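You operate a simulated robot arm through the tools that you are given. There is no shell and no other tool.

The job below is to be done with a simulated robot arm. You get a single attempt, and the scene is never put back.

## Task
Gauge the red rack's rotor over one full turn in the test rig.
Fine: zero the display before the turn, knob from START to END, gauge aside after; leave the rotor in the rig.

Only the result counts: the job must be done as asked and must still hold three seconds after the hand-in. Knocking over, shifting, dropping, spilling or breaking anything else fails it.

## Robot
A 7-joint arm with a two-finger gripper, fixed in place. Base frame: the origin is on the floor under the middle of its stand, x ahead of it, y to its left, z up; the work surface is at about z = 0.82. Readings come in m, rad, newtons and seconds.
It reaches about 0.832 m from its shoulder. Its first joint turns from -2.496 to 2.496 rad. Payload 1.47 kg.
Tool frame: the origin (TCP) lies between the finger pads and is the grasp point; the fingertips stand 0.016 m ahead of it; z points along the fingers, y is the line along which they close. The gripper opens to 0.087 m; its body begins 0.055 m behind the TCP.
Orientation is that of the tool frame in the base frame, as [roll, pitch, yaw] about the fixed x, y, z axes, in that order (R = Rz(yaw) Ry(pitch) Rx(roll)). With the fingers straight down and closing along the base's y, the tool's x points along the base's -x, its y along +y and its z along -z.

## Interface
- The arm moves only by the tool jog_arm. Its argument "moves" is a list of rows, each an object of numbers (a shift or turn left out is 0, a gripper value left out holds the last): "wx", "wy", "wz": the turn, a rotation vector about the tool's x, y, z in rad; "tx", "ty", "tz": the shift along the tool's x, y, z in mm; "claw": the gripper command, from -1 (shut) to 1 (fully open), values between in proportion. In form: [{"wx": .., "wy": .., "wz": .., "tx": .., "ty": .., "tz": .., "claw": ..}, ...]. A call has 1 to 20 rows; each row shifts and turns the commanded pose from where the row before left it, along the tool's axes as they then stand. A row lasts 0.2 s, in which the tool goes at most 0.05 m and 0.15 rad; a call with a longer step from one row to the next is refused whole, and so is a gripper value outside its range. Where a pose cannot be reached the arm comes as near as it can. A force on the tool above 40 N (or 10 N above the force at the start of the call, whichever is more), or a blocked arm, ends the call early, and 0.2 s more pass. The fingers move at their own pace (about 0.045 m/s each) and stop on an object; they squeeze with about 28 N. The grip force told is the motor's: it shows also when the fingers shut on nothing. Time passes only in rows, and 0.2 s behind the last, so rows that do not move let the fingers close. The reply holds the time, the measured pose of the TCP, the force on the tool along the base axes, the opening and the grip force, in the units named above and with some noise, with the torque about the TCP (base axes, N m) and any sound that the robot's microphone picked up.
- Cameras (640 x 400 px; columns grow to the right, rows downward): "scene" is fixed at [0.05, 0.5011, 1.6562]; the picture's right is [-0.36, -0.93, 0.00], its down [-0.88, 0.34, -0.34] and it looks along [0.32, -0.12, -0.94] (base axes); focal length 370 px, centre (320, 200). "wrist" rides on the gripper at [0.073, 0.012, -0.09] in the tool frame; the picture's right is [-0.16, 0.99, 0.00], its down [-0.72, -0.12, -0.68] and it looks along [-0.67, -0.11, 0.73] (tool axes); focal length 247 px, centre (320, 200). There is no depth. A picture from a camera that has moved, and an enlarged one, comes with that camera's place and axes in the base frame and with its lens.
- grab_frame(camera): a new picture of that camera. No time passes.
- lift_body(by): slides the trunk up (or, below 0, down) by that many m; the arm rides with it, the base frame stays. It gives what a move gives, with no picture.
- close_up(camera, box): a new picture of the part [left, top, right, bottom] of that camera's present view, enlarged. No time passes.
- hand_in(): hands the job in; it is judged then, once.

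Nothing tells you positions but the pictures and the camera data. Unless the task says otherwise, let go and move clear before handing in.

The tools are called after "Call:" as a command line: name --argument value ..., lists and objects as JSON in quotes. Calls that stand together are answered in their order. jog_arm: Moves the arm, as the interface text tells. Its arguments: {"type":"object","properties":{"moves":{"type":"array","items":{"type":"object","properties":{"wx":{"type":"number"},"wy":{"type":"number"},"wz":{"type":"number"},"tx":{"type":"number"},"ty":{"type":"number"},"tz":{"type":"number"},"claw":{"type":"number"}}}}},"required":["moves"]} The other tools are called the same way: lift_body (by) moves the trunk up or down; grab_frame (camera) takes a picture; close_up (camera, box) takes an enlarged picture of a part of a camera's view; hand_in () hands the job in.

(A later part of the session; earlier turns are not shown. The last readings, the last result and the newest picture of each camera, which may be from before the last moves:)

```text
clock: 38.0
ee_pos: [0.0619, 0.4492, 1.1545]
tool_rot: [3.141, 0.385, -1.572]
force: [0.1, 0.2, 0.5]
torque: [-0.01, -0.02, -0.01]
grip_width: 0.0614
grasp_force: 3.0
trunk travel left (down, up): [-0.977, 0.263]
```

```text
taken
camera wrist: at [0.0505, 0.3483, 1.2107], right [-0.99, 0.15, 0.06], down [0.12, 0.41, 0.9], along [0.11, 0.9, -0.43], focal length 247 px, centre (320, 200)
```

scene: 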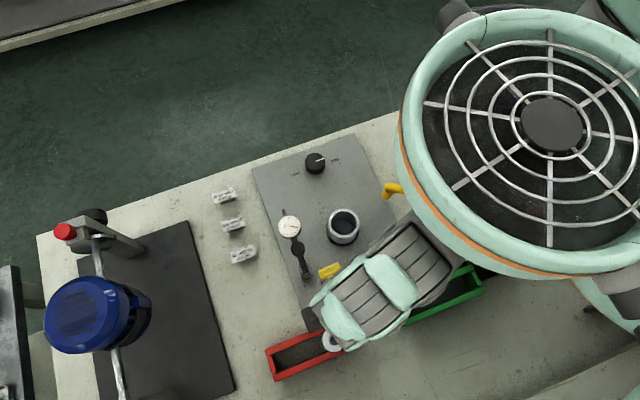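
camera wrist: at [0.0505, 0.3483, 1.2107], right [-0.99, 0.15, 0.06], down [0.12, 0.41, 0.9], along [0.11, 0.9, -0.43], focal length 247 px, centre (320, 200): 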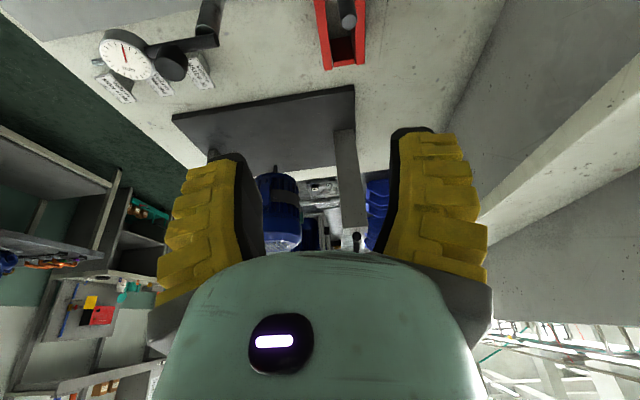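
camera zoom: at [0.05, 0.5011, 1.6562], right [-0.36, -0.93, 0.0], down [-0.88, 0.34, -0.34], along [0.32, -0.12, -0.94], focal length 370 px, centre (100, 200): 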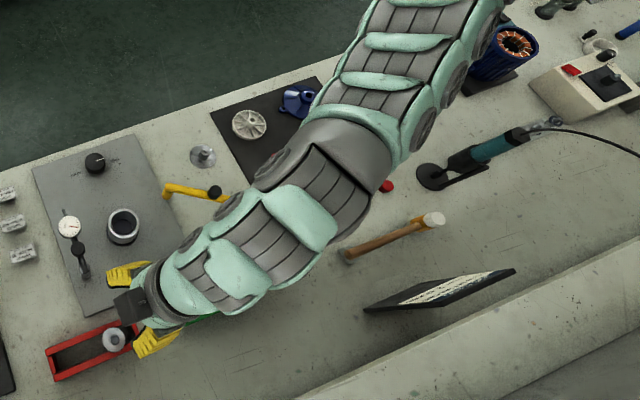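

That works. I'll lower the trunk 0.08 and then align over the shaft.

Call:
lift_body --by -0.08

Call:
jog_arm --moves '[{"ty": 10, "tx": -10, "tz": 4}, {"ty": 10, "tx": -10, "tz": 4}, {"ty": 10, "tx": -11, "tz": 4.5}, {}]'

Call:
grab_frame --camera "wrist"

Call:
grab_frame --camera "scene"

```text
clock: 39.2
ee_pos: [0.0617, 0.4492, 1.0756]
tool_rot: [3.14, 0.385, -1.571]
force: [0.6, 0.3, -0.4]
torque: [-0.02, 0.0, 0.03]
grip_width: 0.0615
grasp_force: 4.3
trunk travel left (down, up): [-0.897, 0.343]
```

```text
clock: 40.2
ee_pos: [0.0309, 0.4816, 1.0777]
tool_rot: [3.14, 0.386, -1.572]
force: [-0.3, -0.1, 0.0]
torque: [-0.02, -0.01, 0.01]
grip_width: 0.0613
grasp_force: 3.5
trunk travel left (down, up): [-0.897, 0.343]
```

```text
taken
camera wrist: at [0.0206, 0.3815, 1.1314], right [-0.99, 0.15, 0.06], down [0.12, 0.41, 0.9], along [0.11, 0.9, -0.43], focal length 247 px, centre (320, 200)
```

wrist: 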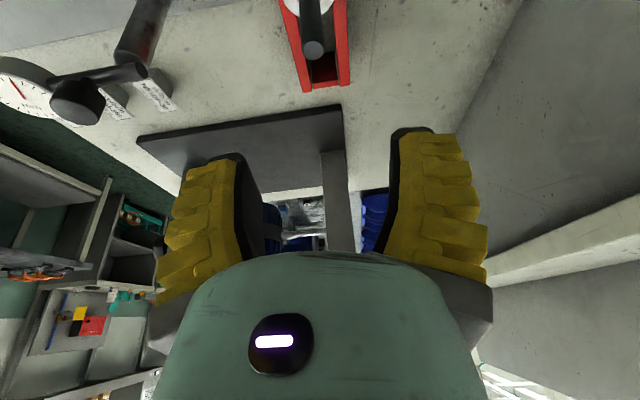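

```text
taken
```

scene: 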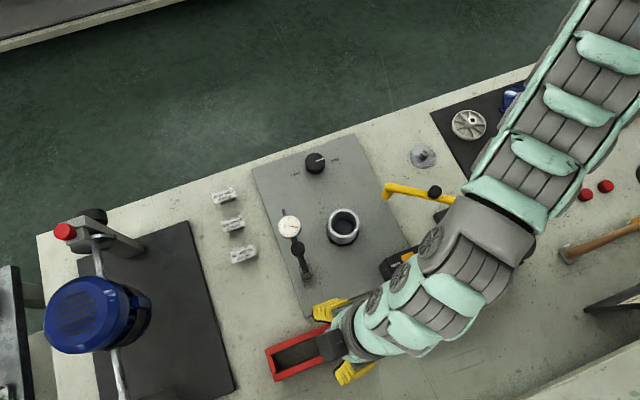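

The shaft computes to (0.030, 0.482) with the tool at (0.031, 0.4816), so it is well centred. I'll lower the trunk straight down towards grasp height, in two steps with a check.

Call:
lift_body --by -0.08

Call:
grab_frame --camera "wrist"

Call:
grab_frame --camera "scene"

```text
clock: 41.4
ee_pos: [0.0322, 0.4823, 0.9968]
tool_rot: [3.14, 0.387, -1.573]
force: [0.2, 0.5, -1.2]
torque: [0.02, -0.03, 0.05]
grip_width: 0.0615
grasp_force: 3.1
trunk travel left (down, up): [-0.817, 0.423]
```

```text
taken
camera wrist: at [0.0211, 0.3817, 1.0514], right [-0.99, 0.15, 0.06], down [0.12, 0.41, 0.9], along [0.11, 0.9, -0.43], focal length 247 px, centre (320, 200)
```

wrist: 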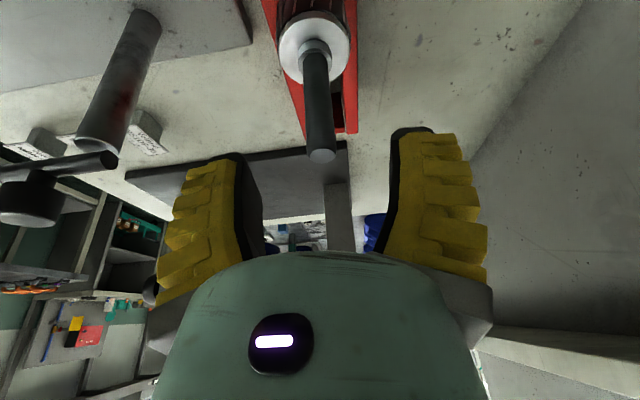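

```text
taken
```

scene: 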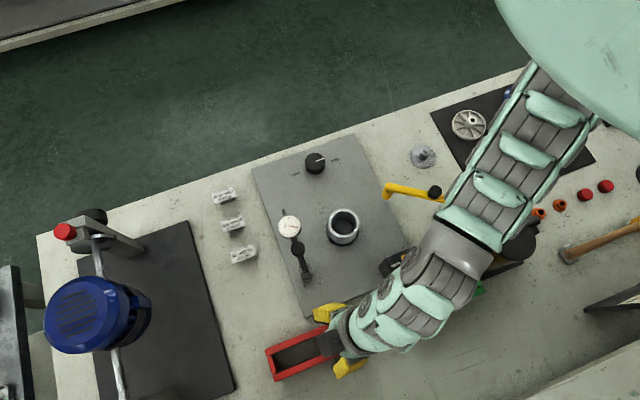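

Alignment looks good: the shaft is centred between the open fingers. I'll lower the final 5 cm and close on it.

Call:
lift_body --by -0.05

Call:
grab_frame --camera "wrist"

```text
clock: 42.3
ee_pos: [0.0312, 0.4829, 0.9465]
tool_rot: [3.14, 0.384, -1.573]
force: [-0.9, 0.7, 0.8]
torque: [0.01, 0.0, 0.04]
grip_width: 0.0617
grasp_force: 3.4
trunk travel left (down, up): [-0.767, 0.473]
```

```text
taken
camera wrist: at [0.0211, 0.3817, 1.0014], right [-0.99, 0.15, 0.06], down [0.12, 0.41, 0.9], along [0.11, 0.9, -0.43], focal length 247 px, centre (320, 200)
```

wrist: 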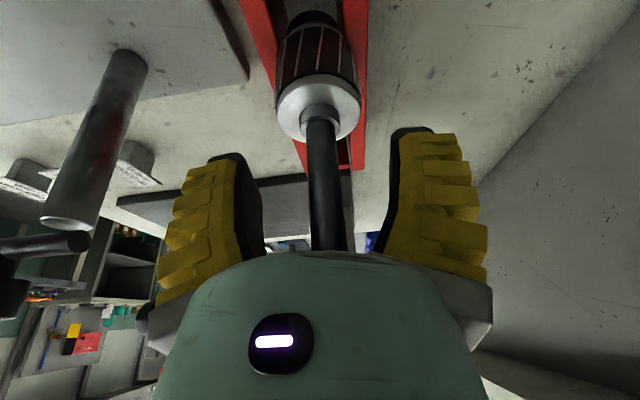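

Call:
jog_arm --moves '[{"claw": -1}, {}, {}, {}, {}, {}]'

Call:
grab_frame --camera "wrist"

```text
clock: 43.7
ee_pos: [0.0335, 0.4827, 0.9466]
tool_rot: [3.141, 0.389, -1.572]
force: [-1.6, -1.7, 7.3]
torque: [-0.38, -0.03, -0.02]
grip_width: 0.0088
grasp_force: 27.7
trunk travel left (down, up): [-0.767, 0.473]
```

```text
taken
camera wrist: at [0.0204, 0.3818, 1.0017], right [-0.99, 0.15, 0.06], down [0.12, 0.41, 0.9], along [0.11, 0.9, -0.43], focal length 247 px, centre (320, 200)
```

wrist: 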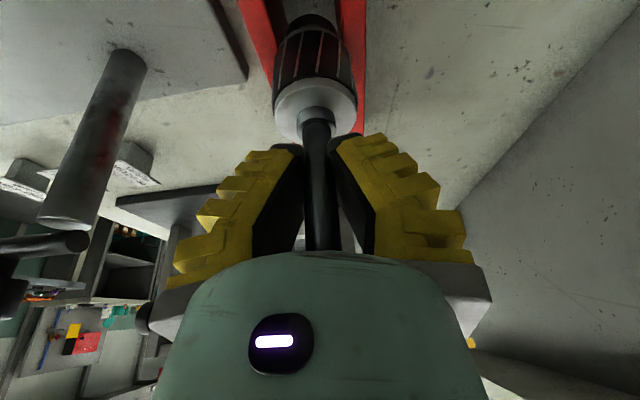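

The fingers hold the shaft with 27.7 N. I'll lift slightly with the trunk and check that the rotor follows.

Call:
lift_body --by 0.03

Call:
grab_frame --camera "wrist"

Call:
grab_frame --camera "scene"

```text
clock: 44.4
ee_pos: [0.032, 0.4803, 0.9752]
tool_rot: [-3.142, 0.383, -1.574]
force: [-0.2, -0.4, -5.8]
torque: [-0.01, 0.0, 0.02]
grip_width: 0.006
grasp_force: 28.0
trunk travel left (down, up): [-0.797, 0.443]
```

```text
taken
camera wrist: at [0.0213, 0.3806, 1.0306], right [-0.99, 0.15, 0.06], down [0.12, 0.42, 0.9], along [0.11, 0.9, -0.43], focal length 247 px, centre (320, 200)
```

wrist: 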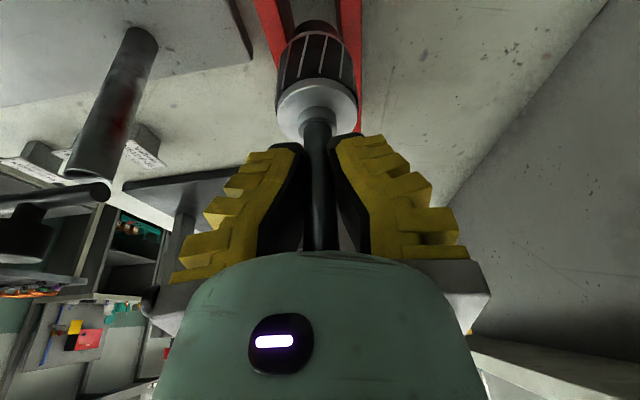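

```text
taken
```

scene: 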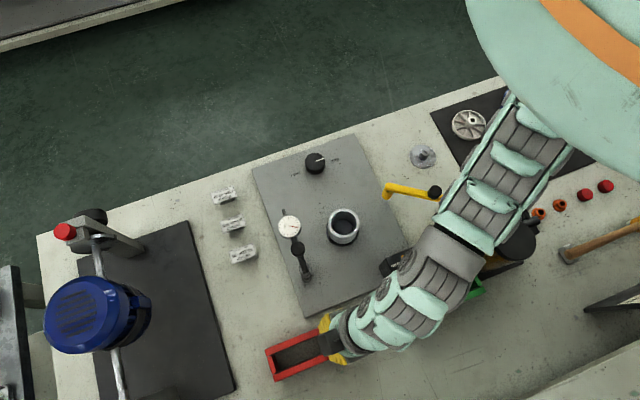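

The rotor is hanging in the grip (about 0.6 kg) and still upright. Before carrying it over, I'll zoom in on the socket for an accurate centre.

Call:
close_up --camera "scene" --box '[312, 198, 376, 254]'

Call:
lift_body --by 0.08

Call:
close_up --camera "scene" --box '[260, 290, 380, 390]'

Call:
grab_frame --camera "wrist"

```text
7.14 times, centred on (344, 226) of scene
camera zoom: at [0.05, 0.5011, 1.6562], right [-0.36, -0.93, 0.0], down [-0.88, 0.34, -0.34], along [0.32, -0.12, -0.94], focal length 2642 px, centre (149, 14)
```

zoom: 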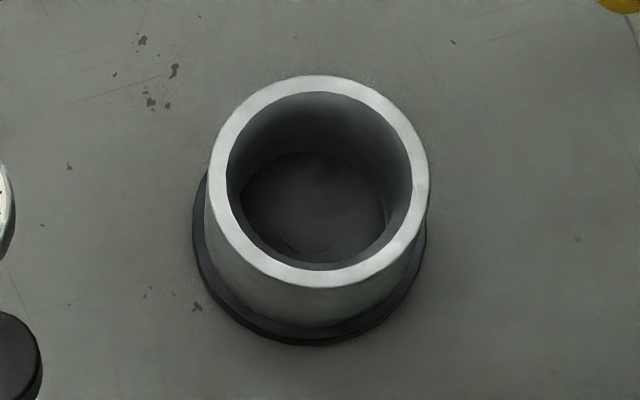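

```text
clock: 45.6
ee_pos: [0.0317, 0.4816, 1.0564]
tool_rot: [-3.141, 0.383, -1.571]
force: [0.6, 0.2, -6.2]
torque: [0.0, -0.03, -0.01]
grip_width: 0.0058
grasp_force: 28.2
trunk travel left (down, up): [-0.877, 0.363]
```

```text
4.00 times, centred on (320, 340) of scene
camera zoom: at [0.05, 0.5011, 1.6562], right [-0.36, -0.93, 0.0], down [-0.88, 0.34, -0.34], along [0.32, -0.12, -0.94], focal length 1480 px, centre (320, -360)
```

zoom: 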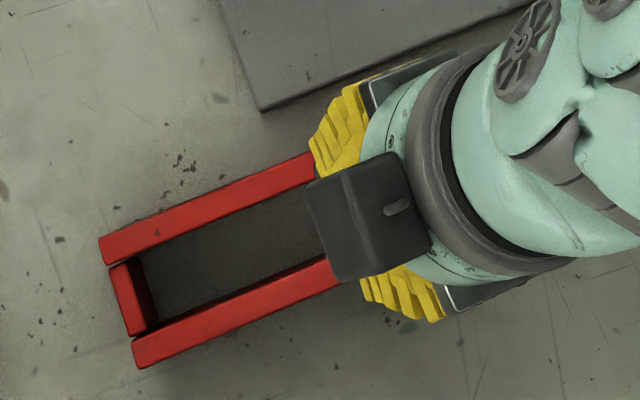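

```text
taken
camera wrist: at [0.0211, 0.3807, 1.1107], right [-0.99, 0.15, 0.06], down [0.12, 0.42, 0.9], along [0.11, 0.9, -0.43], focal length 247 px, centre (320, 200)
```

wrist: 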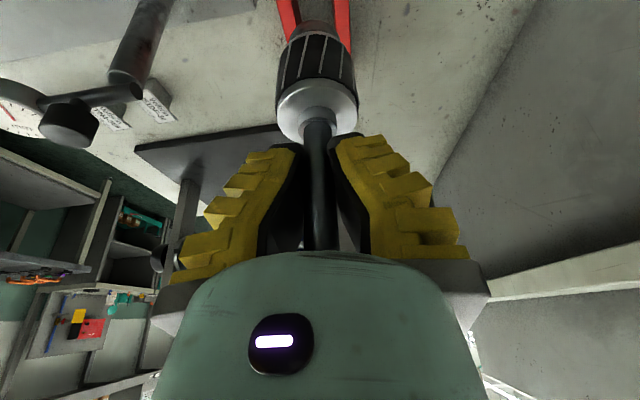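

The socket centre comes out near (0.245, 0.371), top z≈0.876. I'll carry the rotor there at safe height, slowly.

Call:
jog_arm --moves '[{"ty": -6, "tx": 3, "tz": -1.2}, {"ty": -13, "tx": 6.2, "tz": -2.5}, {"ty": -14, "tx": 6.7, "tz": -2.7}, {"ty": -14, "tx": 6.7, "tz": -2.7}, {"ty": -14, "tx": 6.7, "tz": -2.7}, {"ty": -14, "tx": 6.7, "tz": -2.7}, {"ty": -14, "tx": 6.7, "tz": -2.7}, {"ty": -14, "tx": 6.7, "tz": -2.7}, {"ty": -14, "tx": 6.7, "tz": -2.7}, {"ty": -14, "tx": 6.7, "tz": -2.7}, {"ty": -14, "tx": 6.7, "tz": -2.7}, {"ty": -14, "tx": 6.7, "tz": -2.7}, {"ty": -14, "tx": 6.7, "tz": -2.7}, {"ty": -14, "tx": 6.7, "tz": -2.7}, {"ty": -13, "tx": 6.2, "tz": -2.5}, {"ty": -9, "tx": 4.5, "tz": -1.8}, {"ty": -5, "tx": 2.5, "tz": -1}, {}, {}]'

Call:
grab_frame --camera "wrist"

Call:
grab_frame --camera "scene"

Call:
close_up --camera "wrist" --box '[240, 0, 400, 2]'

```text
clock: 49.6
ee_pos: [0.246, 0.3707, 1.0547]
tool_rot: [3.14, 0.386, -1.572]
force: [0.1, 0.2, -5.4]
torque: [0.0, -0.03, -0.02]
grip_width: 0.0062
grasp_force: 27.9
trunk travel left (down, up): [-0.877, 0.363]
```

```text
taken
camera wrist: at [0.2351, 0.2708, 1.1103], right [-0.99, 0.15, 0.06], down [0.12, 0.42, 0.9], along [0.11, 0.9, -0.43], focal length 247 px, centre (320, 200)
```

wrist: 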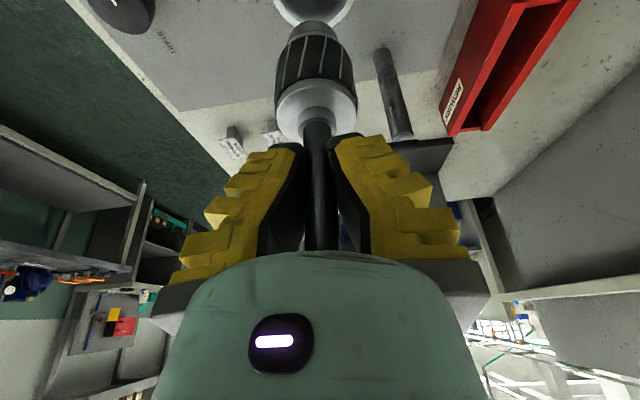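

```text
taken
```

scene: 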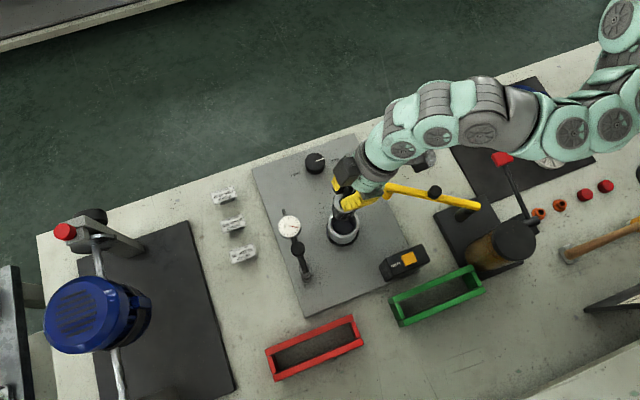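

```text
4.00 times, centred on (320, 1) of wrist
camera zoom: at [0.2351, 0.2708, 1.1103], right [-0.99, 0.15, 0.06], down [0.12, 0.42, 0.9], along [0.11, 0.9, -0.43], focal length 988 px, centre (320, 996)
```

zoom: 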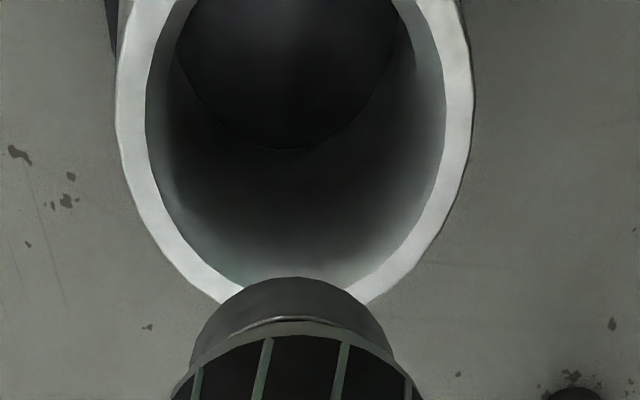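

The extended view shows the socket and the rotor's lower end together. I'll take a slightly wider one to measure both.

Call:
close_up --camera "wrist" --box '[220, 0, 420, 2]'

Call:
close_up --camera "wrist" --box '[240, 0, 400, 150]'

Call:
close_up --camera "scene" --box '[300, 150, 400, 250]'

```text
3.20 times, centred on (320, 1) of wrist
camera zoom: at [0.2351, 0.2708, 1.1103], right [-0.99, 0.15, 0.06], down [0.12, 0.42, 0.9], along [0.11, 0.9, -0.43], focal length 790 px, centre (320, 837)
```

zoom: 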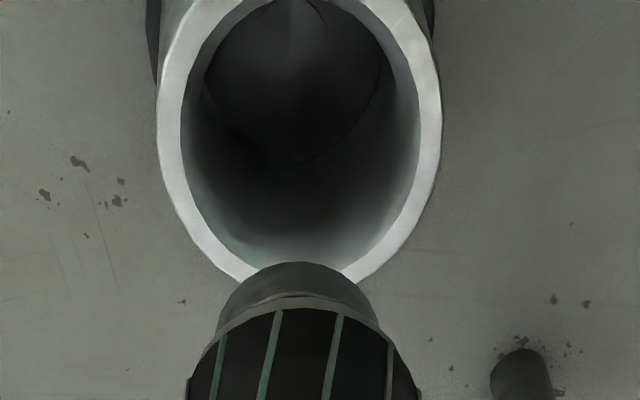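

```text
2.67 times, centred on (320, 75) of wrist
camera zoom: at [0.2351, 0.2708, 1.1103], right [-0.99, 0.15, 0.06], down [0.12, 0.42, 0.9], along [0.11, 0.9, -0.43], focal length 659 px, centre (320, 533)
```

zoom: 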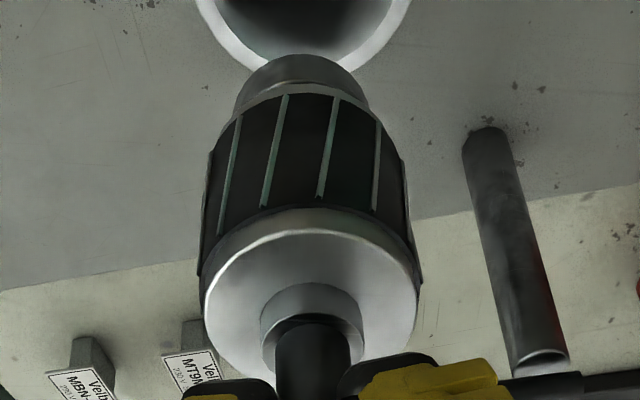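

```text
4.00 times, centred on (350, 200) of scene
camera zoom: at [0.05, 0.5011, 1.6562], right [-0.36, -0.93, 0.0], down [-0.88, 0.34, -0.34], along [0.32, -0.12, -0.94], focal length 1480 px, centre (200, 200)
```

zoom: 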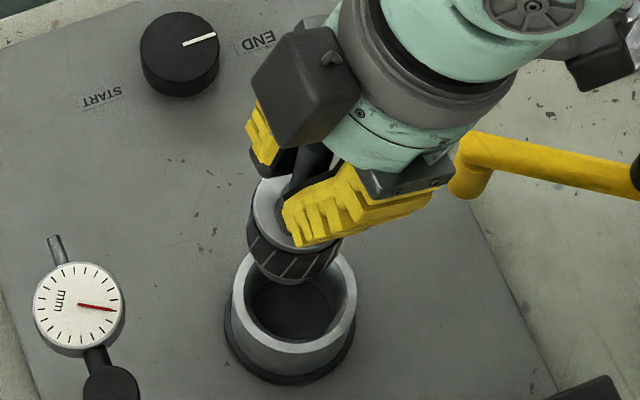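

In this view the socket centre is about 5 mm in −x from the rotor axis. I'll correct that, lower until the rotor's bottom is just above the socket rim, and re-measure.

Call:
jog_arm --moves '[{"ty": 2.5}, {"ty": 2.5}, {}]'

Call:
lift_body --by -0.038

Call:
close_up --camera "wrist" --box '[220, 0, 420, 2]'

Call:
close_up --camera "scene" --box '[310, 170, 380, 250]'

```text
clock: 50.4
ee_pos: [0.2409, 0.3711, 1.0565]
tool_rot: [3.14, 0.385, -1.572]
force: [0.0, 0.0, -5.1]
torque: [0.0, 0.0, 0.0]
grip_width: 0.0061
grasp_force: 28.8
trunk travel left (down, up): [-0.877, 0.363]
```

```text
clock: 51.2
ee_pos: [0.2413, 0.3703, 1.0168]
tool_rot: [3.14, 0.384, -1.572]
force: [0.6, 0.4, -5.7]
torque: [-0.03, 0.01, 0.02]
grip_width: 0.0061
grasp_force: 27.5
trunk travel left (down, up): [-0.839, 0.401]
```

```text
3.20 times, centred on (320, 1) of wrist
camera zoom: at [0.2304, 0.2705, 1.0722], right [-0.99, 0.15, 0.06], down [0.12, 0.41, 0.9], along [0.11, 0.9, -0.43], focal length 790 px, centre (320, 837)
```

zoom: 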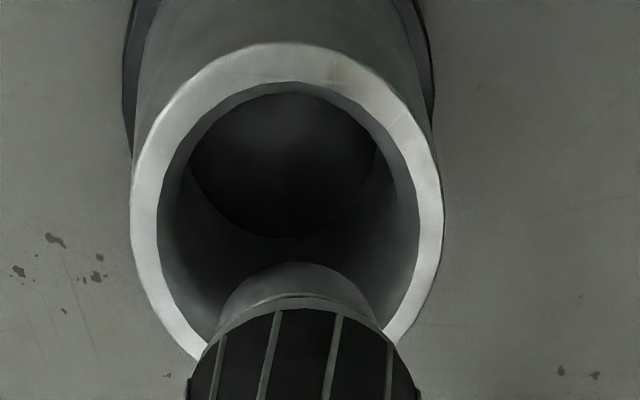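

```text
5.00 times, centred on (345, 210) of scene
camera zoom: at [0.05, 0.5011, 1.6562], right [-0.36, -0.93, 0.0], down [-0.88, 0.34, -0.34], along [0.32, -0.12, -0.94], focal length 1850 px, centre (195, 150)
```

zoom: 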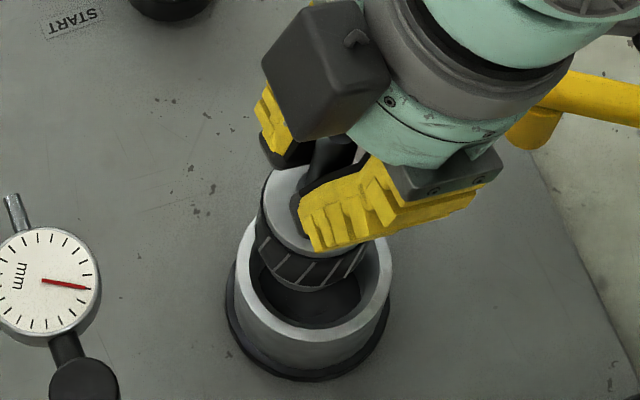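

I need to check whether the rotor hangs truly vertical. I'll take enlarged views of it from both cameras.

Call:
close_up --camera "wrist" --box '[270, 0, 370, 140]'

Call:
close_up --camera "scene" --box '[335, 185, 375, 235]'

```text
2.86 times, centred on (320, 70) of wrist
camera zoom: at [0.2304, 0.2705, 1.0722], right [-0.99, 0.15, 0.06], down [0.12, 0.41, 0.9], along [0.11, 0.9, -0.43], focal length 706 px, centre (320, 571)
```

zoom: 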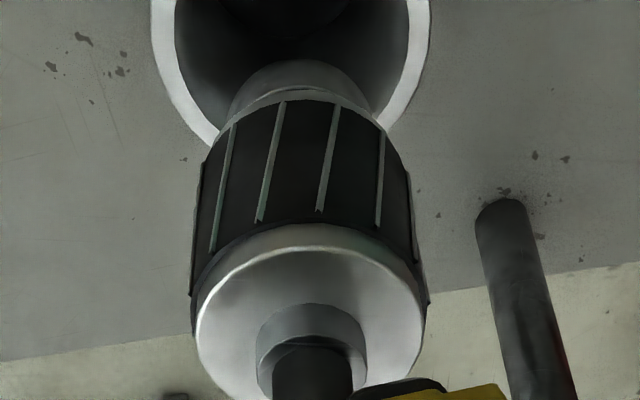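

```text
8.00 times, centred on (355, 210) of scene
camera zoom: at [0.05, 0.5011, 1.6562], right [-0.36, -0.93, 0.0], down [-0.88, 0.34, -0.34], along [0.32, -0.12, -0.94], focal length 2959 px, centre (40, 120)
```

zoom: 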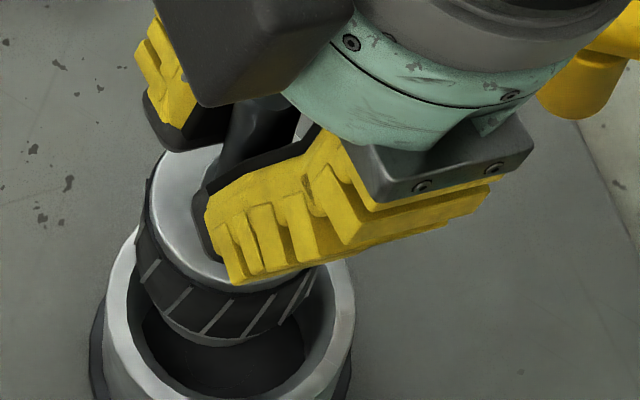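

The bore (~57 mm) is wider than the 45 mm rotor, and the rotor is about 3 mm too far in +y. I'll correct that and lower gently with the arm, watching the force.

Call:
jog_arm --moves '[{"tx": 2.8, "tz": -1.1}, {}, {"tx": 1.88, "tz": 4.63}, {"tx": 1.88, "tz": 4.63}, {"tx": 1.88, "tz": 4.63}, {"tx": 1.88, "tz": 4.63}, {"tx": 1.88, "tz": 4.63}, {"tx": 1.88, "tz": 4.63}, {}]'

Call:
close_up --camera "wrist" --box '[220, 0, 420, 60]'

Call:
close_up --camera "scene" --box '[310, 170, 380, 250]'

```text
clock: 53.2
ee_pos: [0.2415, 0.3682, 0.9883]
tool_rot: [3.141, 0.385, -1.572]
force: [0.6, 0.4, -6.7]
torque: [-0.07, 0.0, 0.02]
grip_width: 0.006
grasp_force: 27.9
trunk travel left (down, up): [-0.839, 0.401]
```

```text
3.20 times, centred on (320, 30) of wrist
camera zoom: at [0.2303, 0.2668, 1.0421], right [-0.99, 0.15, 0.06], down [0.12, 0.42, 0.9], along [0.11, 0.9, -0.43], focal length 790 px, centre (320, 744)
```

zoom: 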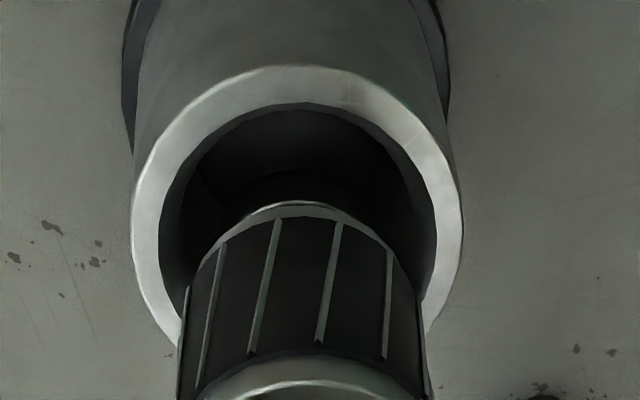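

```text
5.00 times, centred on (345, 210) of scene
camera zoom: at [0.05, 0.5011, 1.6562], right [-0.36, -0.93, 0.0], down [-0.88, 0.34, -0.34], along [0.32, -0.12, -0.94], focal length 1850 px, centre (195, 150)
```

zoom: 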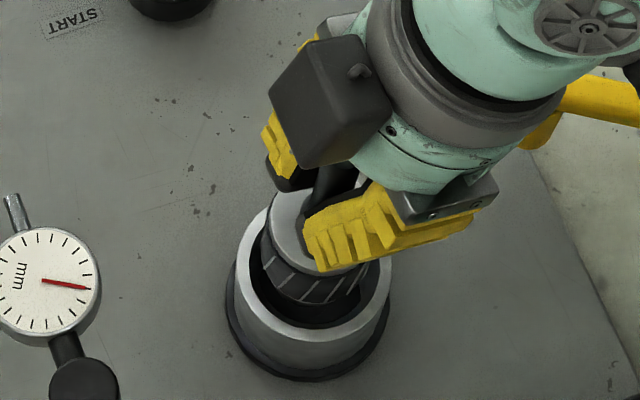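

The rotor is entering the socket cleanly. I'll continue lowering in small steps.

Call:
jog_arm --moves '[{"tx": 1.5, "tz": 3.7}, {"tx": 1.5, "tz": 3.7}, {"tx": 1.5, "tz": 3.7}, {"tx": 1.5, "tz": 3.7}, {"tx": 1.5, "tz": 3.7}, {}]'

Call:
close_up --camera "wrist" --box '[220, 0, 420, 100]'

Call:
close_up --camera "scene" --box '[310, 170, 380, 250]'

```text
clock: 54.6
ee_pos: [0.2414, 0.3673, 0.9681]
tool_rot: [3.141, 0.386, -1.572]
force: [0.5, 0.0, -5.0]
torque: [-0.04, 0.02, 0.0]
grip_width: 0.006
grasp_force: 28.1
trunk travel left (down, up): [-0.839, 0.401]
```

```text
3.20 times, centred on (320, 50) of wrist
camera zoom: at [0.2298, 0.2669, 1.0224], right [-0.99, 0.15, 0.06], down [0.12, 0.42, 0.9], along [0.11, 0.9, -0.43], focal length 790 px, centre (320, 680)
```

zoom: 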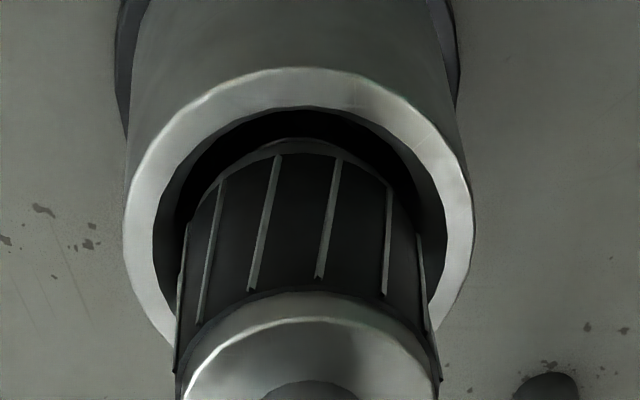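

```text
5.00 times, centred on (345, 210) of scene
camera zoom: at [0.05, 0.5011, 1.6562], right [-0.36, -0.93, 0.0], down [-0.88, 0.34, -0.34], along [0.32, -0.12, -0.94], focal length 1850 px, centre (195, 150)
```

zoom: 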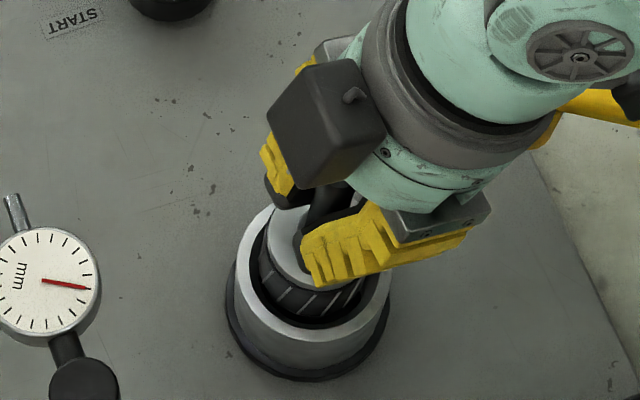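

Call:
jog_arm --moves '[{"tx": 1.5, "tz": 3.7}, {"tx": 1.5, "tz": 3.7}, {"tx": 1.5, "tz": 3.7}, {}]'

Call:
jog_arm --moves '[{"tx": 1.1, "tz": 2.8}, {"tx": 1.1, "tz": 2.8}, {}]'

Call:
close_up --camera "wrist" --box '[220, 0, 420, 120]'

Call:
close_up --camera "scene" --box '[310, 170, 380, 250]'

```text
clock: 55.6
ee_pos: [0.2418, 0.371, 0.9586]
tool_rot: [-3.141, 0.394, -1.572]
force: [-0.6, 2.4, 18.7]
torque: [0.23, 0.06, -0.02]
grip_width: 0.006
grasp_force: 28.0
trunk travel left (down, up): [-0.839, 0.401]
```

```text
clock: 56.4
ee_pos: [0.2427, 0.3696, 0.9494]
tool_rot: [-3.141, 0.388, -1.574]
force: [0.7, 1.1, 18.2]
torque: [0.08, 0.03, 0.0]
grip_width: 0.0076
grasp_force: 28.2
trunk travel left (down, up): [-0.839, 0.401]
```

```text
3.20 times, centred on (320, 60) of wrist
camera zoom: at [0.2314, 0.2693, 1.0051], right [-0.99, 0.15, 0.06], down [0.12, 0.41, 0.9], along [0.11, 0.9, -0.42], focal length 790 px, centre (320, 648)
```

zoom: 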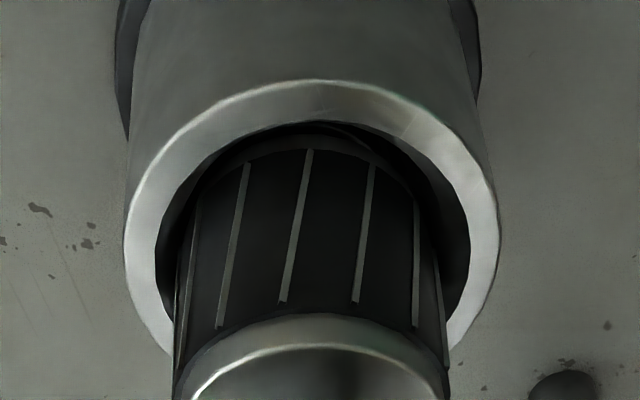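

```text
5.00 times, centred on (345, 210) of scene
camera zoom: at [0.05, 0.5011, 1.6562], right [-0.36, -0.93, 0.0], down [-0.88, 0.34, -0.34], along [0.32, -0.12, -0.94], focal length 1850 px, centre (195, 150)
```

zoom: 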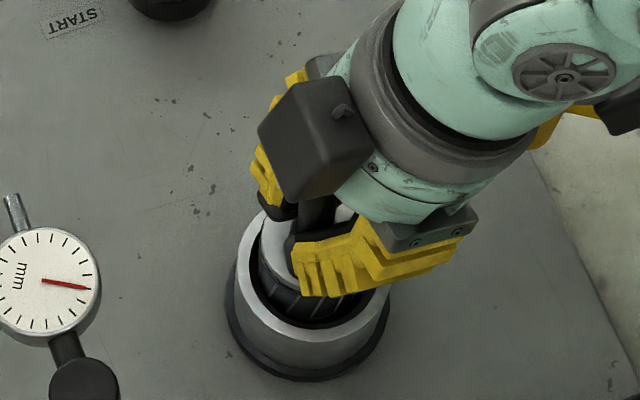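

I feel contact (+18 N) with the rotor's disc at about z≈0.92. I'll inspect closely whether it is seated and centred before releasing.

Call:
close_up --camera "scene" --box '[320, 190, 370, 245]'

Call:
close_up --camera "wrist" --box '[250, 0, 390, 60]'

Call:
grab_frame --camera "wrist"

```text
7.27 times, centred on (345, 218) of scene
camera zoom: at [0.05, 0.5011, 1.6562], right [-0.36, -0.93, 0.0], down [-0.88, 0.34, -0.34], along [0.32, -0.12, -0.94], focal length 2690 px, centre (138, 73)
```

zoom: 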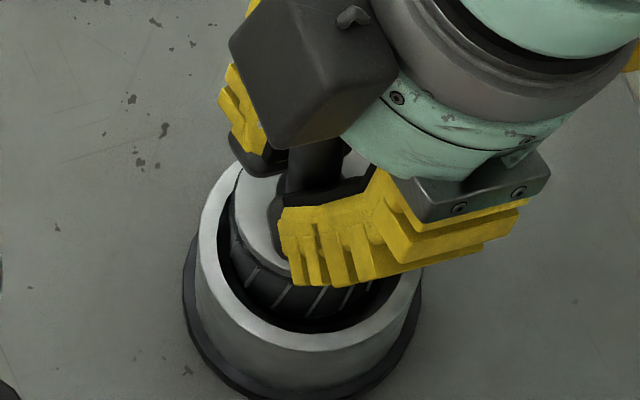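

```text
4.57 times, centred on (320, 30) of wrist
camera zoom: at [0.2314, 0.2693, 1.0051], right [-0.99, 0.15, 0.06], down [0.12, 0.41, 0.9], along [0.11, 0.9, -0.42], focal length 1129 px, centre (320, 977)
```

zoom: 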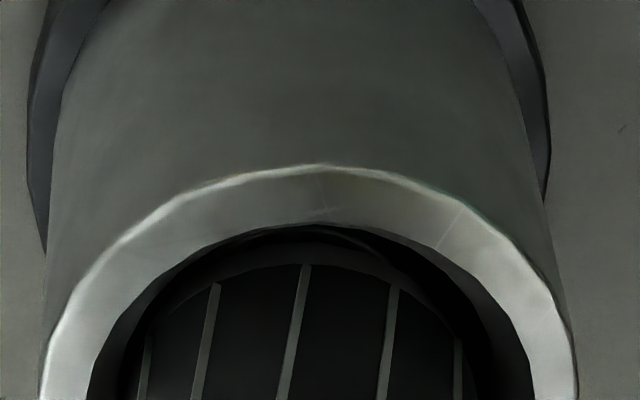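

```text
taken
camera wrist: at [0.2314, 0.2693, 1.0051], right [-0.99, 0.15, 0.06], down [0.12, 0.41, 0.9], along [0.11, 0.9, -0.42], focal length 247 px, centre (320, 200)
```

wrist: 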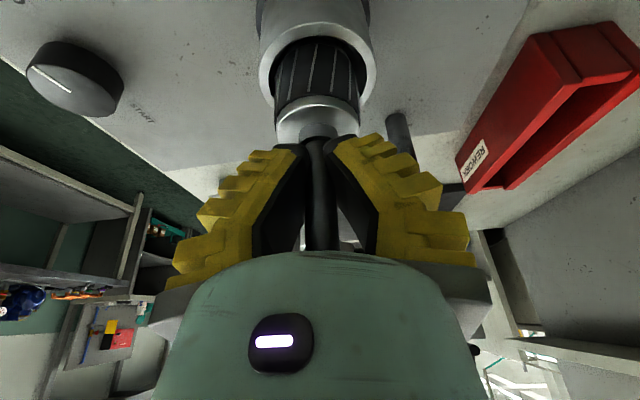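

Call:
close_up --camera "wrist" --box '[280, 15, 360, 65]'

Call:
close_up --camera "scene" --box '[325, 208, 360, 240]'

```text
8.00 times, centred on (320, 40) of wrist
camera zoom: at [0.2314, 0.2693, 1.0051], right [-0.99, 0.15, 0.06], down [0.12, 0.41, 0.9], along [0.11, 0.9, -0.42], focal length 1976 px, centre (320, 1480)
```

zoom: 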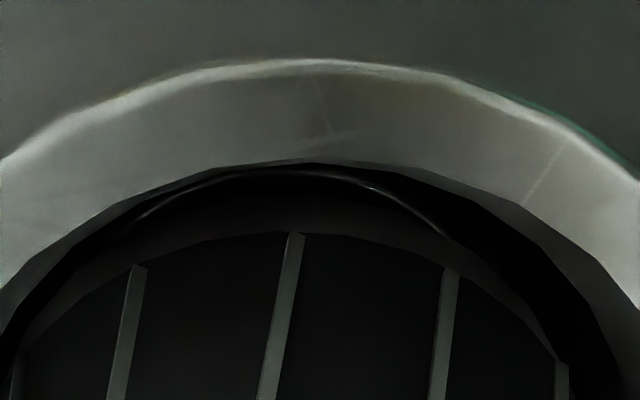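

```text
12.50 times, centred on (342, 224) of scene
camera zoom: at [0.05, 0.5011, 1.6562], right [-0.36, -0.93, 0.0], down [-0.88, 0.34, -0.34], along [0.32, -0.12, -0.94], focal length 4624 px, centre (39, -100)
```

zoom: 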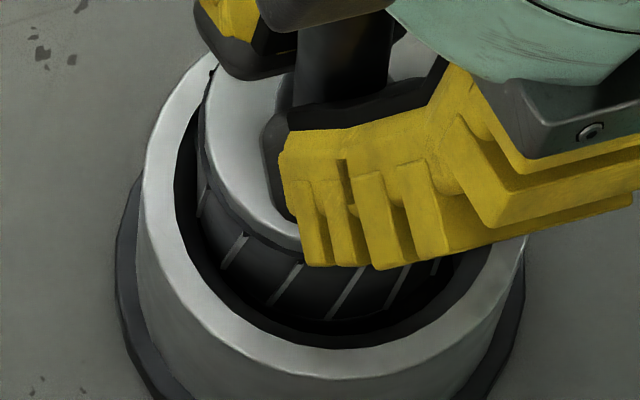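

The rotor's body bottom is only just below the rim, so it may be catching rather than seated. I'll lift 3 mm, shift slightly towards the bore centre, and press again to feel for the seat.

Call:
jog_arm --moves '[{"tx": -1.13, "tz": -2.78}, {}, {"ty": 0.7, "tx": 1.39, "tz": -0.56}, {}]'

Call:
jog_arm --moves '[{"tx": 1.13, "tz": 2.78}, {}, {}]'

```text
clock: 57.4
ee_pos: [0.2411, 0.3654, 0.9509]
tool_rot: [3.139, 0.385, -1.569]
force: [2.4, 1.9, -6.6]
torque: [0.24, -0.1, 0.0]
grip_width: 0.0058
grasp_force: 27.8
trunk travel left (down, up): [-0.839, 0.401]
```

```text
clock: 58.2
ee_pos: [0.242, 0.3672, 0.9505]
tool_rot: [3.141, 0.388, -1.574]
force: [0.2, -4.0, 15.5]
torque: [-0.52, 0.0, 0.01]
grip_width: 0.0061
grasp_force: 28.2
trunk travel left (down, up): [-0.839, 0.401]
```

After the lift, there was a lateral reaction at about 12 cm below the tool, suggesting the rotor's lower stub is already captured in the seat. I'll return to the neutral spot and check the forces.

Call:
jog_arm --moves '[{"tx": -1.13, "tz": -2.78}, {}, {"ty": -0.7, "tx": -1.39, "tz": 0.56}, {}, {}]'

Call:
jog_arm --moves '[{"tx": 0.56, "tz": 1.39}, {}, {}]'

Call:
close_up --camera "wrist" --box '[220, 0, 420, 120]'

```text
clock: 59.4
ee_pos: [0.2415, 0.3692, 0.9516]
tool_rot: [3.139, 0.385, -1.574]
force: [-0.6, 0.9, -6.2]
torque: [0.01, 0.04, 0.01]
grip_width: 0.0061
grasp_force: 28.5
trunk travel left (down, up): [-0.839, 0.401]
```

```text
clock: 60.2
ee_pos: [0.2408, 0.3667, 0.9514]
tool_rot: [3.141, 0.385, -1.572]
force: [0.2, -3.5, -0.7]
torque: [-0.39, 0.05, 0.0]
grip_width: 0.0057
grasp_force: 28.0
trunk travel left (down, up): [-0.839, 0.401]
```

```text
3.20 times, centred on (320, 60) of wrist
camera zoom: at [0.2304, 0.2663, 1.0063], right [-0.99, 0.15, 0.06], down [0.12, 0.42, 0.9], along [0.11, 0.9, -0.43], focal length 790 px, centre (320, 648)
```

zoom: 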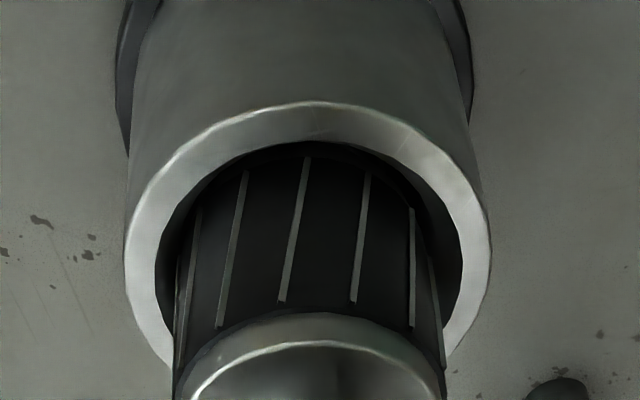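

The rotor's weight now rests in the seat. I'll open the fingers a little while staying in place, so it can settle on its own, and look.

Call:
jog_arm --moves '[{"claw": -0.6}, {"claw": -0.3}, {"claw": 0}, {"claw": 0.2}, {}, {}]'

Call:
grab_frame --camera "wrist"

Call:
close_up --camera "wrist" --box '[220, 0, 420, 120]'

Call:
close_up --camera "scene" --box '[320, 190, 370, 245]'

```text
clock: 61.6
ee_pos: [0.2424, 0.3674, 0.9509]
tool_rot: [3.14, 0.386, -1.574]
force: [-0.5, 0.6, 0.2]
torque: [0.0, 0.01, -0.02]
grip_width: 0.0577
grasp_force: 3.7
trunk travel left (down, up): [-0.839, 0.401]
```

```text
taken
camera wrist: at [0.2306, 0.2671, 1.0063], right [-0.99, 0.15, 0.06], down [0.12, 0.41, 0.9], along [0.11, 0.9, -0.43], focal length 247 px, centre (320, 200)
```

wrist: 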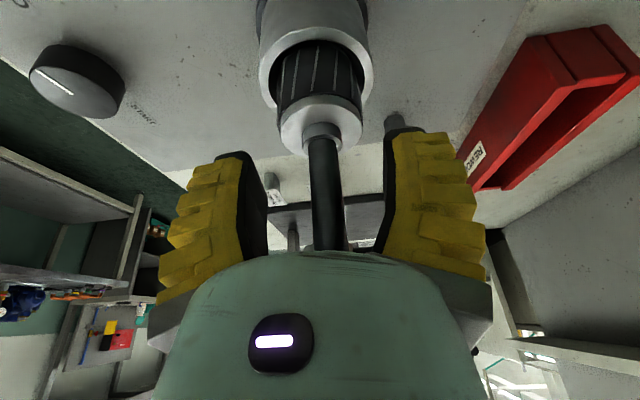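

```text
3.20 times, centred on (320, 60) of wrist
camera zoom: at [0.2306, 0.2671, 1.0063], right [-0.99, 0.15, 0.06], down [0.12, 0.41, 0.9], along [0.11, 0.9, -0.43], focal length 790 px, centre (320, 648)
```

zoom: 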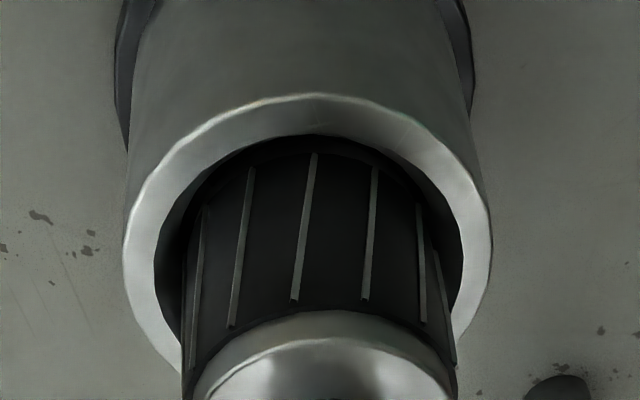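

```text
7.27 times, centred on (345, 218) of scene
camera zoom: at [0.05, 0.5011, 1.6562], right [-0.36, -0.93, 0.0], down [-0.88, 0.34, -0.34], along [0.32, -0.12, -0.94], focal length 2690 px, centre (138, 73)
```

zoom: 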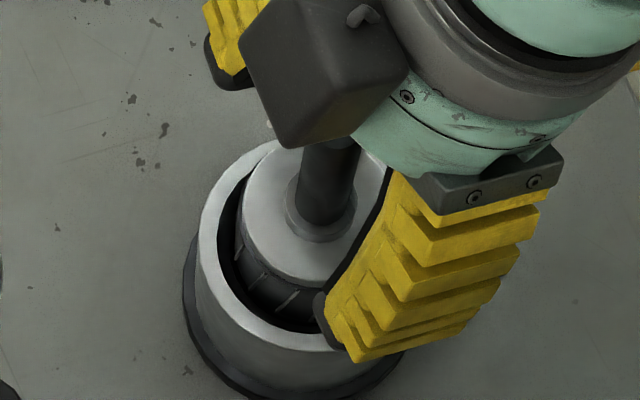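

The rotor stands on its own. I'll back the hand away along its own axis and look at the rotor unobstructed.

Call:
jog_arm --moves '[{"tz": -10, "claw": 0.5}, {"tz": -20}, {"tz": -20}, {"tz": -20}, {"tz": -20}, {"tz": -20}, {}]'

Call:
grab_frame --camera "wrist"

Call:
close_up --camera "scene" --box '[315, 180, 375, 250]'

Call:
close_up --camera "wrist" --box '[240, 0, 400, 100]'

```text
clock: 63.2
ee_pos: [0.2417, 0.3265, 1.0522]
tool_rot: [3.14, 0.387, -1.573]
force: [0.5, 0.8, -0.4]
torque: [0.01, 0.02, 0.0]
grip_width: 0.0695
grasp_force: 2.9
trunk travel left (down, up): [-0.839, 0.401]
```

```text
taken
camera wrist: at [0.2315, 0.2255, 1.107], right [-0.99, 0.15, 0.06], down [0.12, 0.41, 0.9], along [0.11, 0.9, -0.43], focal length 247 px, centre (320, 200)
```

wrist: 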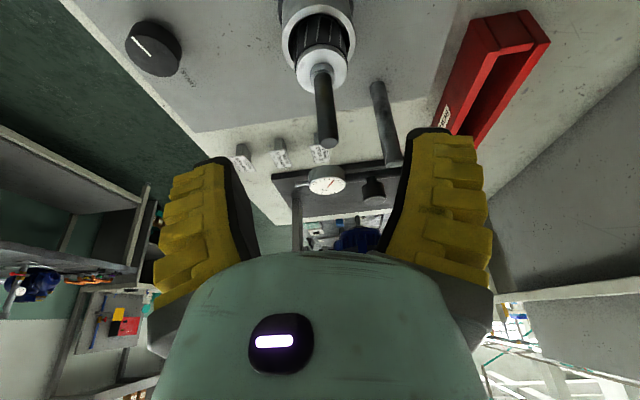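

```text
5.71 times, centred on (345, 215) of scene
camera zoom: at [0.05, 0.5011, 1.6562], right [-0.36, -0.93, 0.0], down [-0.88, 0.34, -0.34], along [0.32, -0.12, -0.94], focal length 2114 px, centre (177, 114)
```

zoom: 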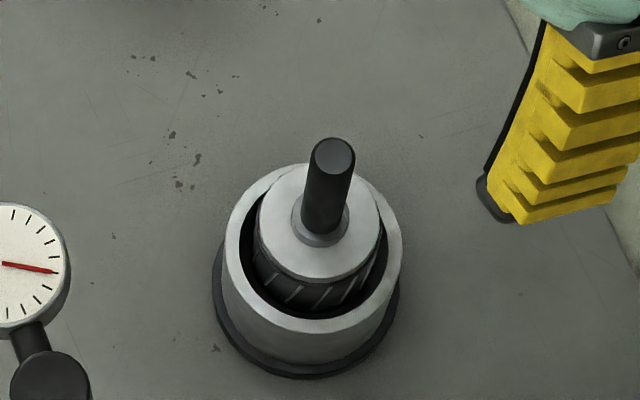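

```text
4.00 times, centred on (320, 50) of wrist
camera zoom: at [0.2315, 0.2255, 1.107], right [-0.99, 0.15, 0.06], down [0.12, 0.41, 0.9], along [0.11, 0.9, -0.43], focal length 988 px, centre (320, 800)
```

zoom: 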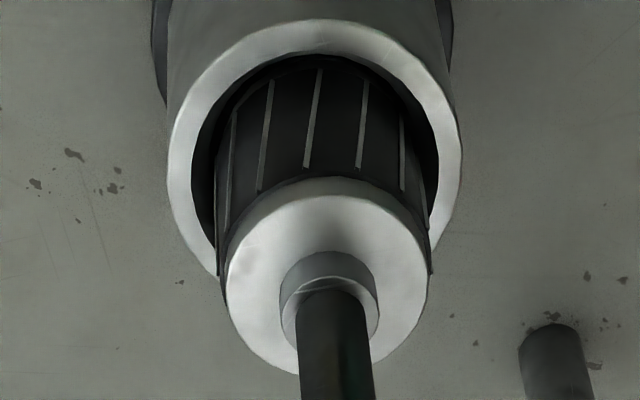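

The rotor stands upright and exactly centred in the socket (disc at z≈0.918, shaft top ≈0.994). Next is the knob at about (0.420, 0.370, top 0.847): I'll move above it and level the tool.

Call:
jog_arm --moves '[{"ty": -10, "tx": -2, "tz": 1}, {"ty": -18, "tx": -4, "tz": 1.6}, {"ty": -18, "tx": -4, "tz": 1.6}, {"ty": -18, "tx": -4, "tz": 1.6}, {"ty": -18, "tx": -4, "tz": 1.6}, {"ty": -18, "tx": -4, "tz": 1.6}, {"ty": -18, "tx": -4, "tz": 1.6}, {"ty": -18, "tx": -4, "tz": 1.6}, {"ty": -18, "tx": -4, "tz": 1.6}, {"ty": -18, "tx": -4, "tz": 1.6}, {"ty": -6, "tx": -2, "tz": 1}, {}, {"wy": 0.1287}, {"wy": 0.1287}, {"wy": 0.1287}, {}]'

Call:
grab_frame --camera "wrist"

Call:
grab_frame --camera "scene"

```text
clock: 66.6
ee_pos: [0.4181, 0.3702, 1.0529]
tool_rot: [-3.14, -0.001, -1.571]
force: [-0.8, -0.2, 0.3]
torque: [0.06, 0.0, -0.02]
grip_width: 0.0694
grasp_force: 2.8
trunk travel left (down, up): [-0.839, 0.401]
```

```text
taken
camera wrist: at [0.4081, 0.2977, 1.1418], right [-0.99, 0.16, 0.0], down [0.12, 0.72, 0.68], along [0.11, 0.67, -0.73], focal length 247 px, centre (320, 200)
```

wrist: 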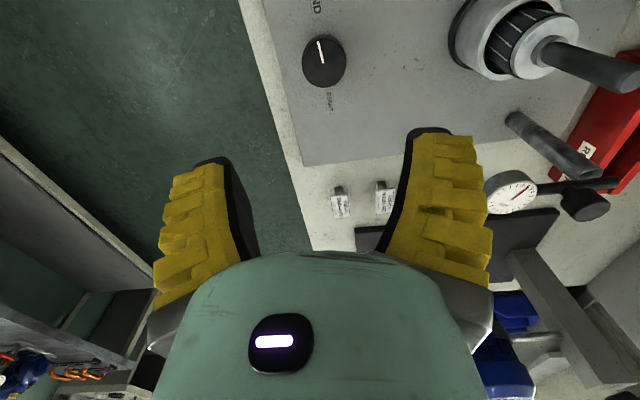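

```text
taken
```

scene: 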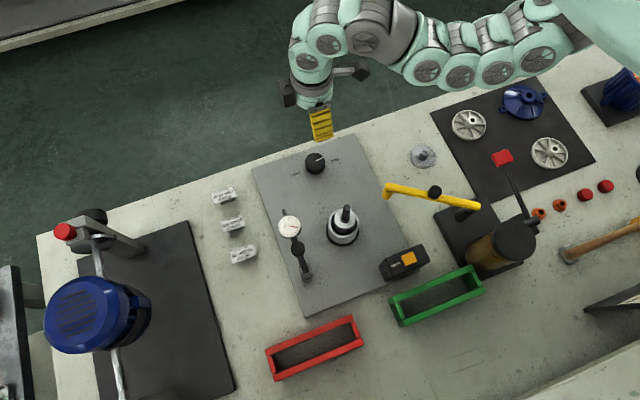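

Call:
close_up --camera "wrist" --box '[270, 10, 380, 120]'

Call:
close_up --camera "scene" --box '[280, 140, 350, 185]'

```text
3.64 times, centred on (325, 65) of wrist
camera zoom: at [0.4081, 0.2977, 1.1418], right [-0.99, 0.16, 0.0], down [0.12, 0.72, 0.68], along [0.11, 0.67, -0.73], focal length 898 px, centre (302, 691)
```

zoom: 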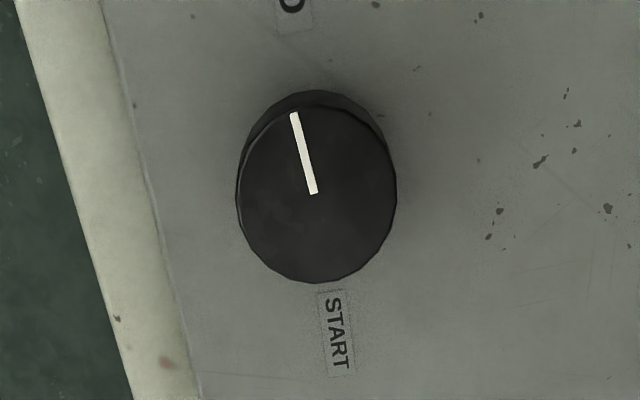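

```text
8.89 times, centred on (315, 162) of scene
camera zoom: at [0.05, 0.5011, 1.6562], right [-0.36, -0.93, 0.0], down [-0.88, 0.34, -0.34], along [0.32, -0.12, -0.94], focal length 3288 px, centre (364, 533)
```

zoom: 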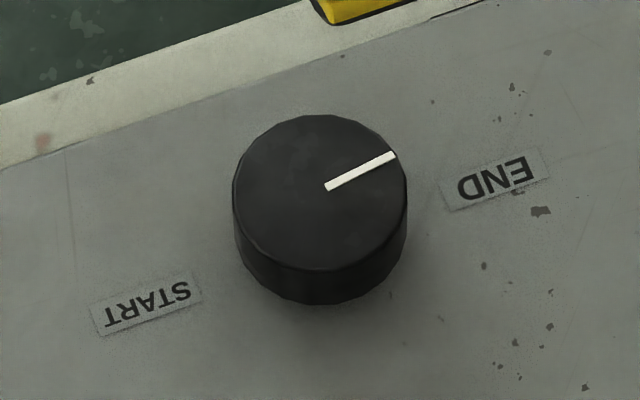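

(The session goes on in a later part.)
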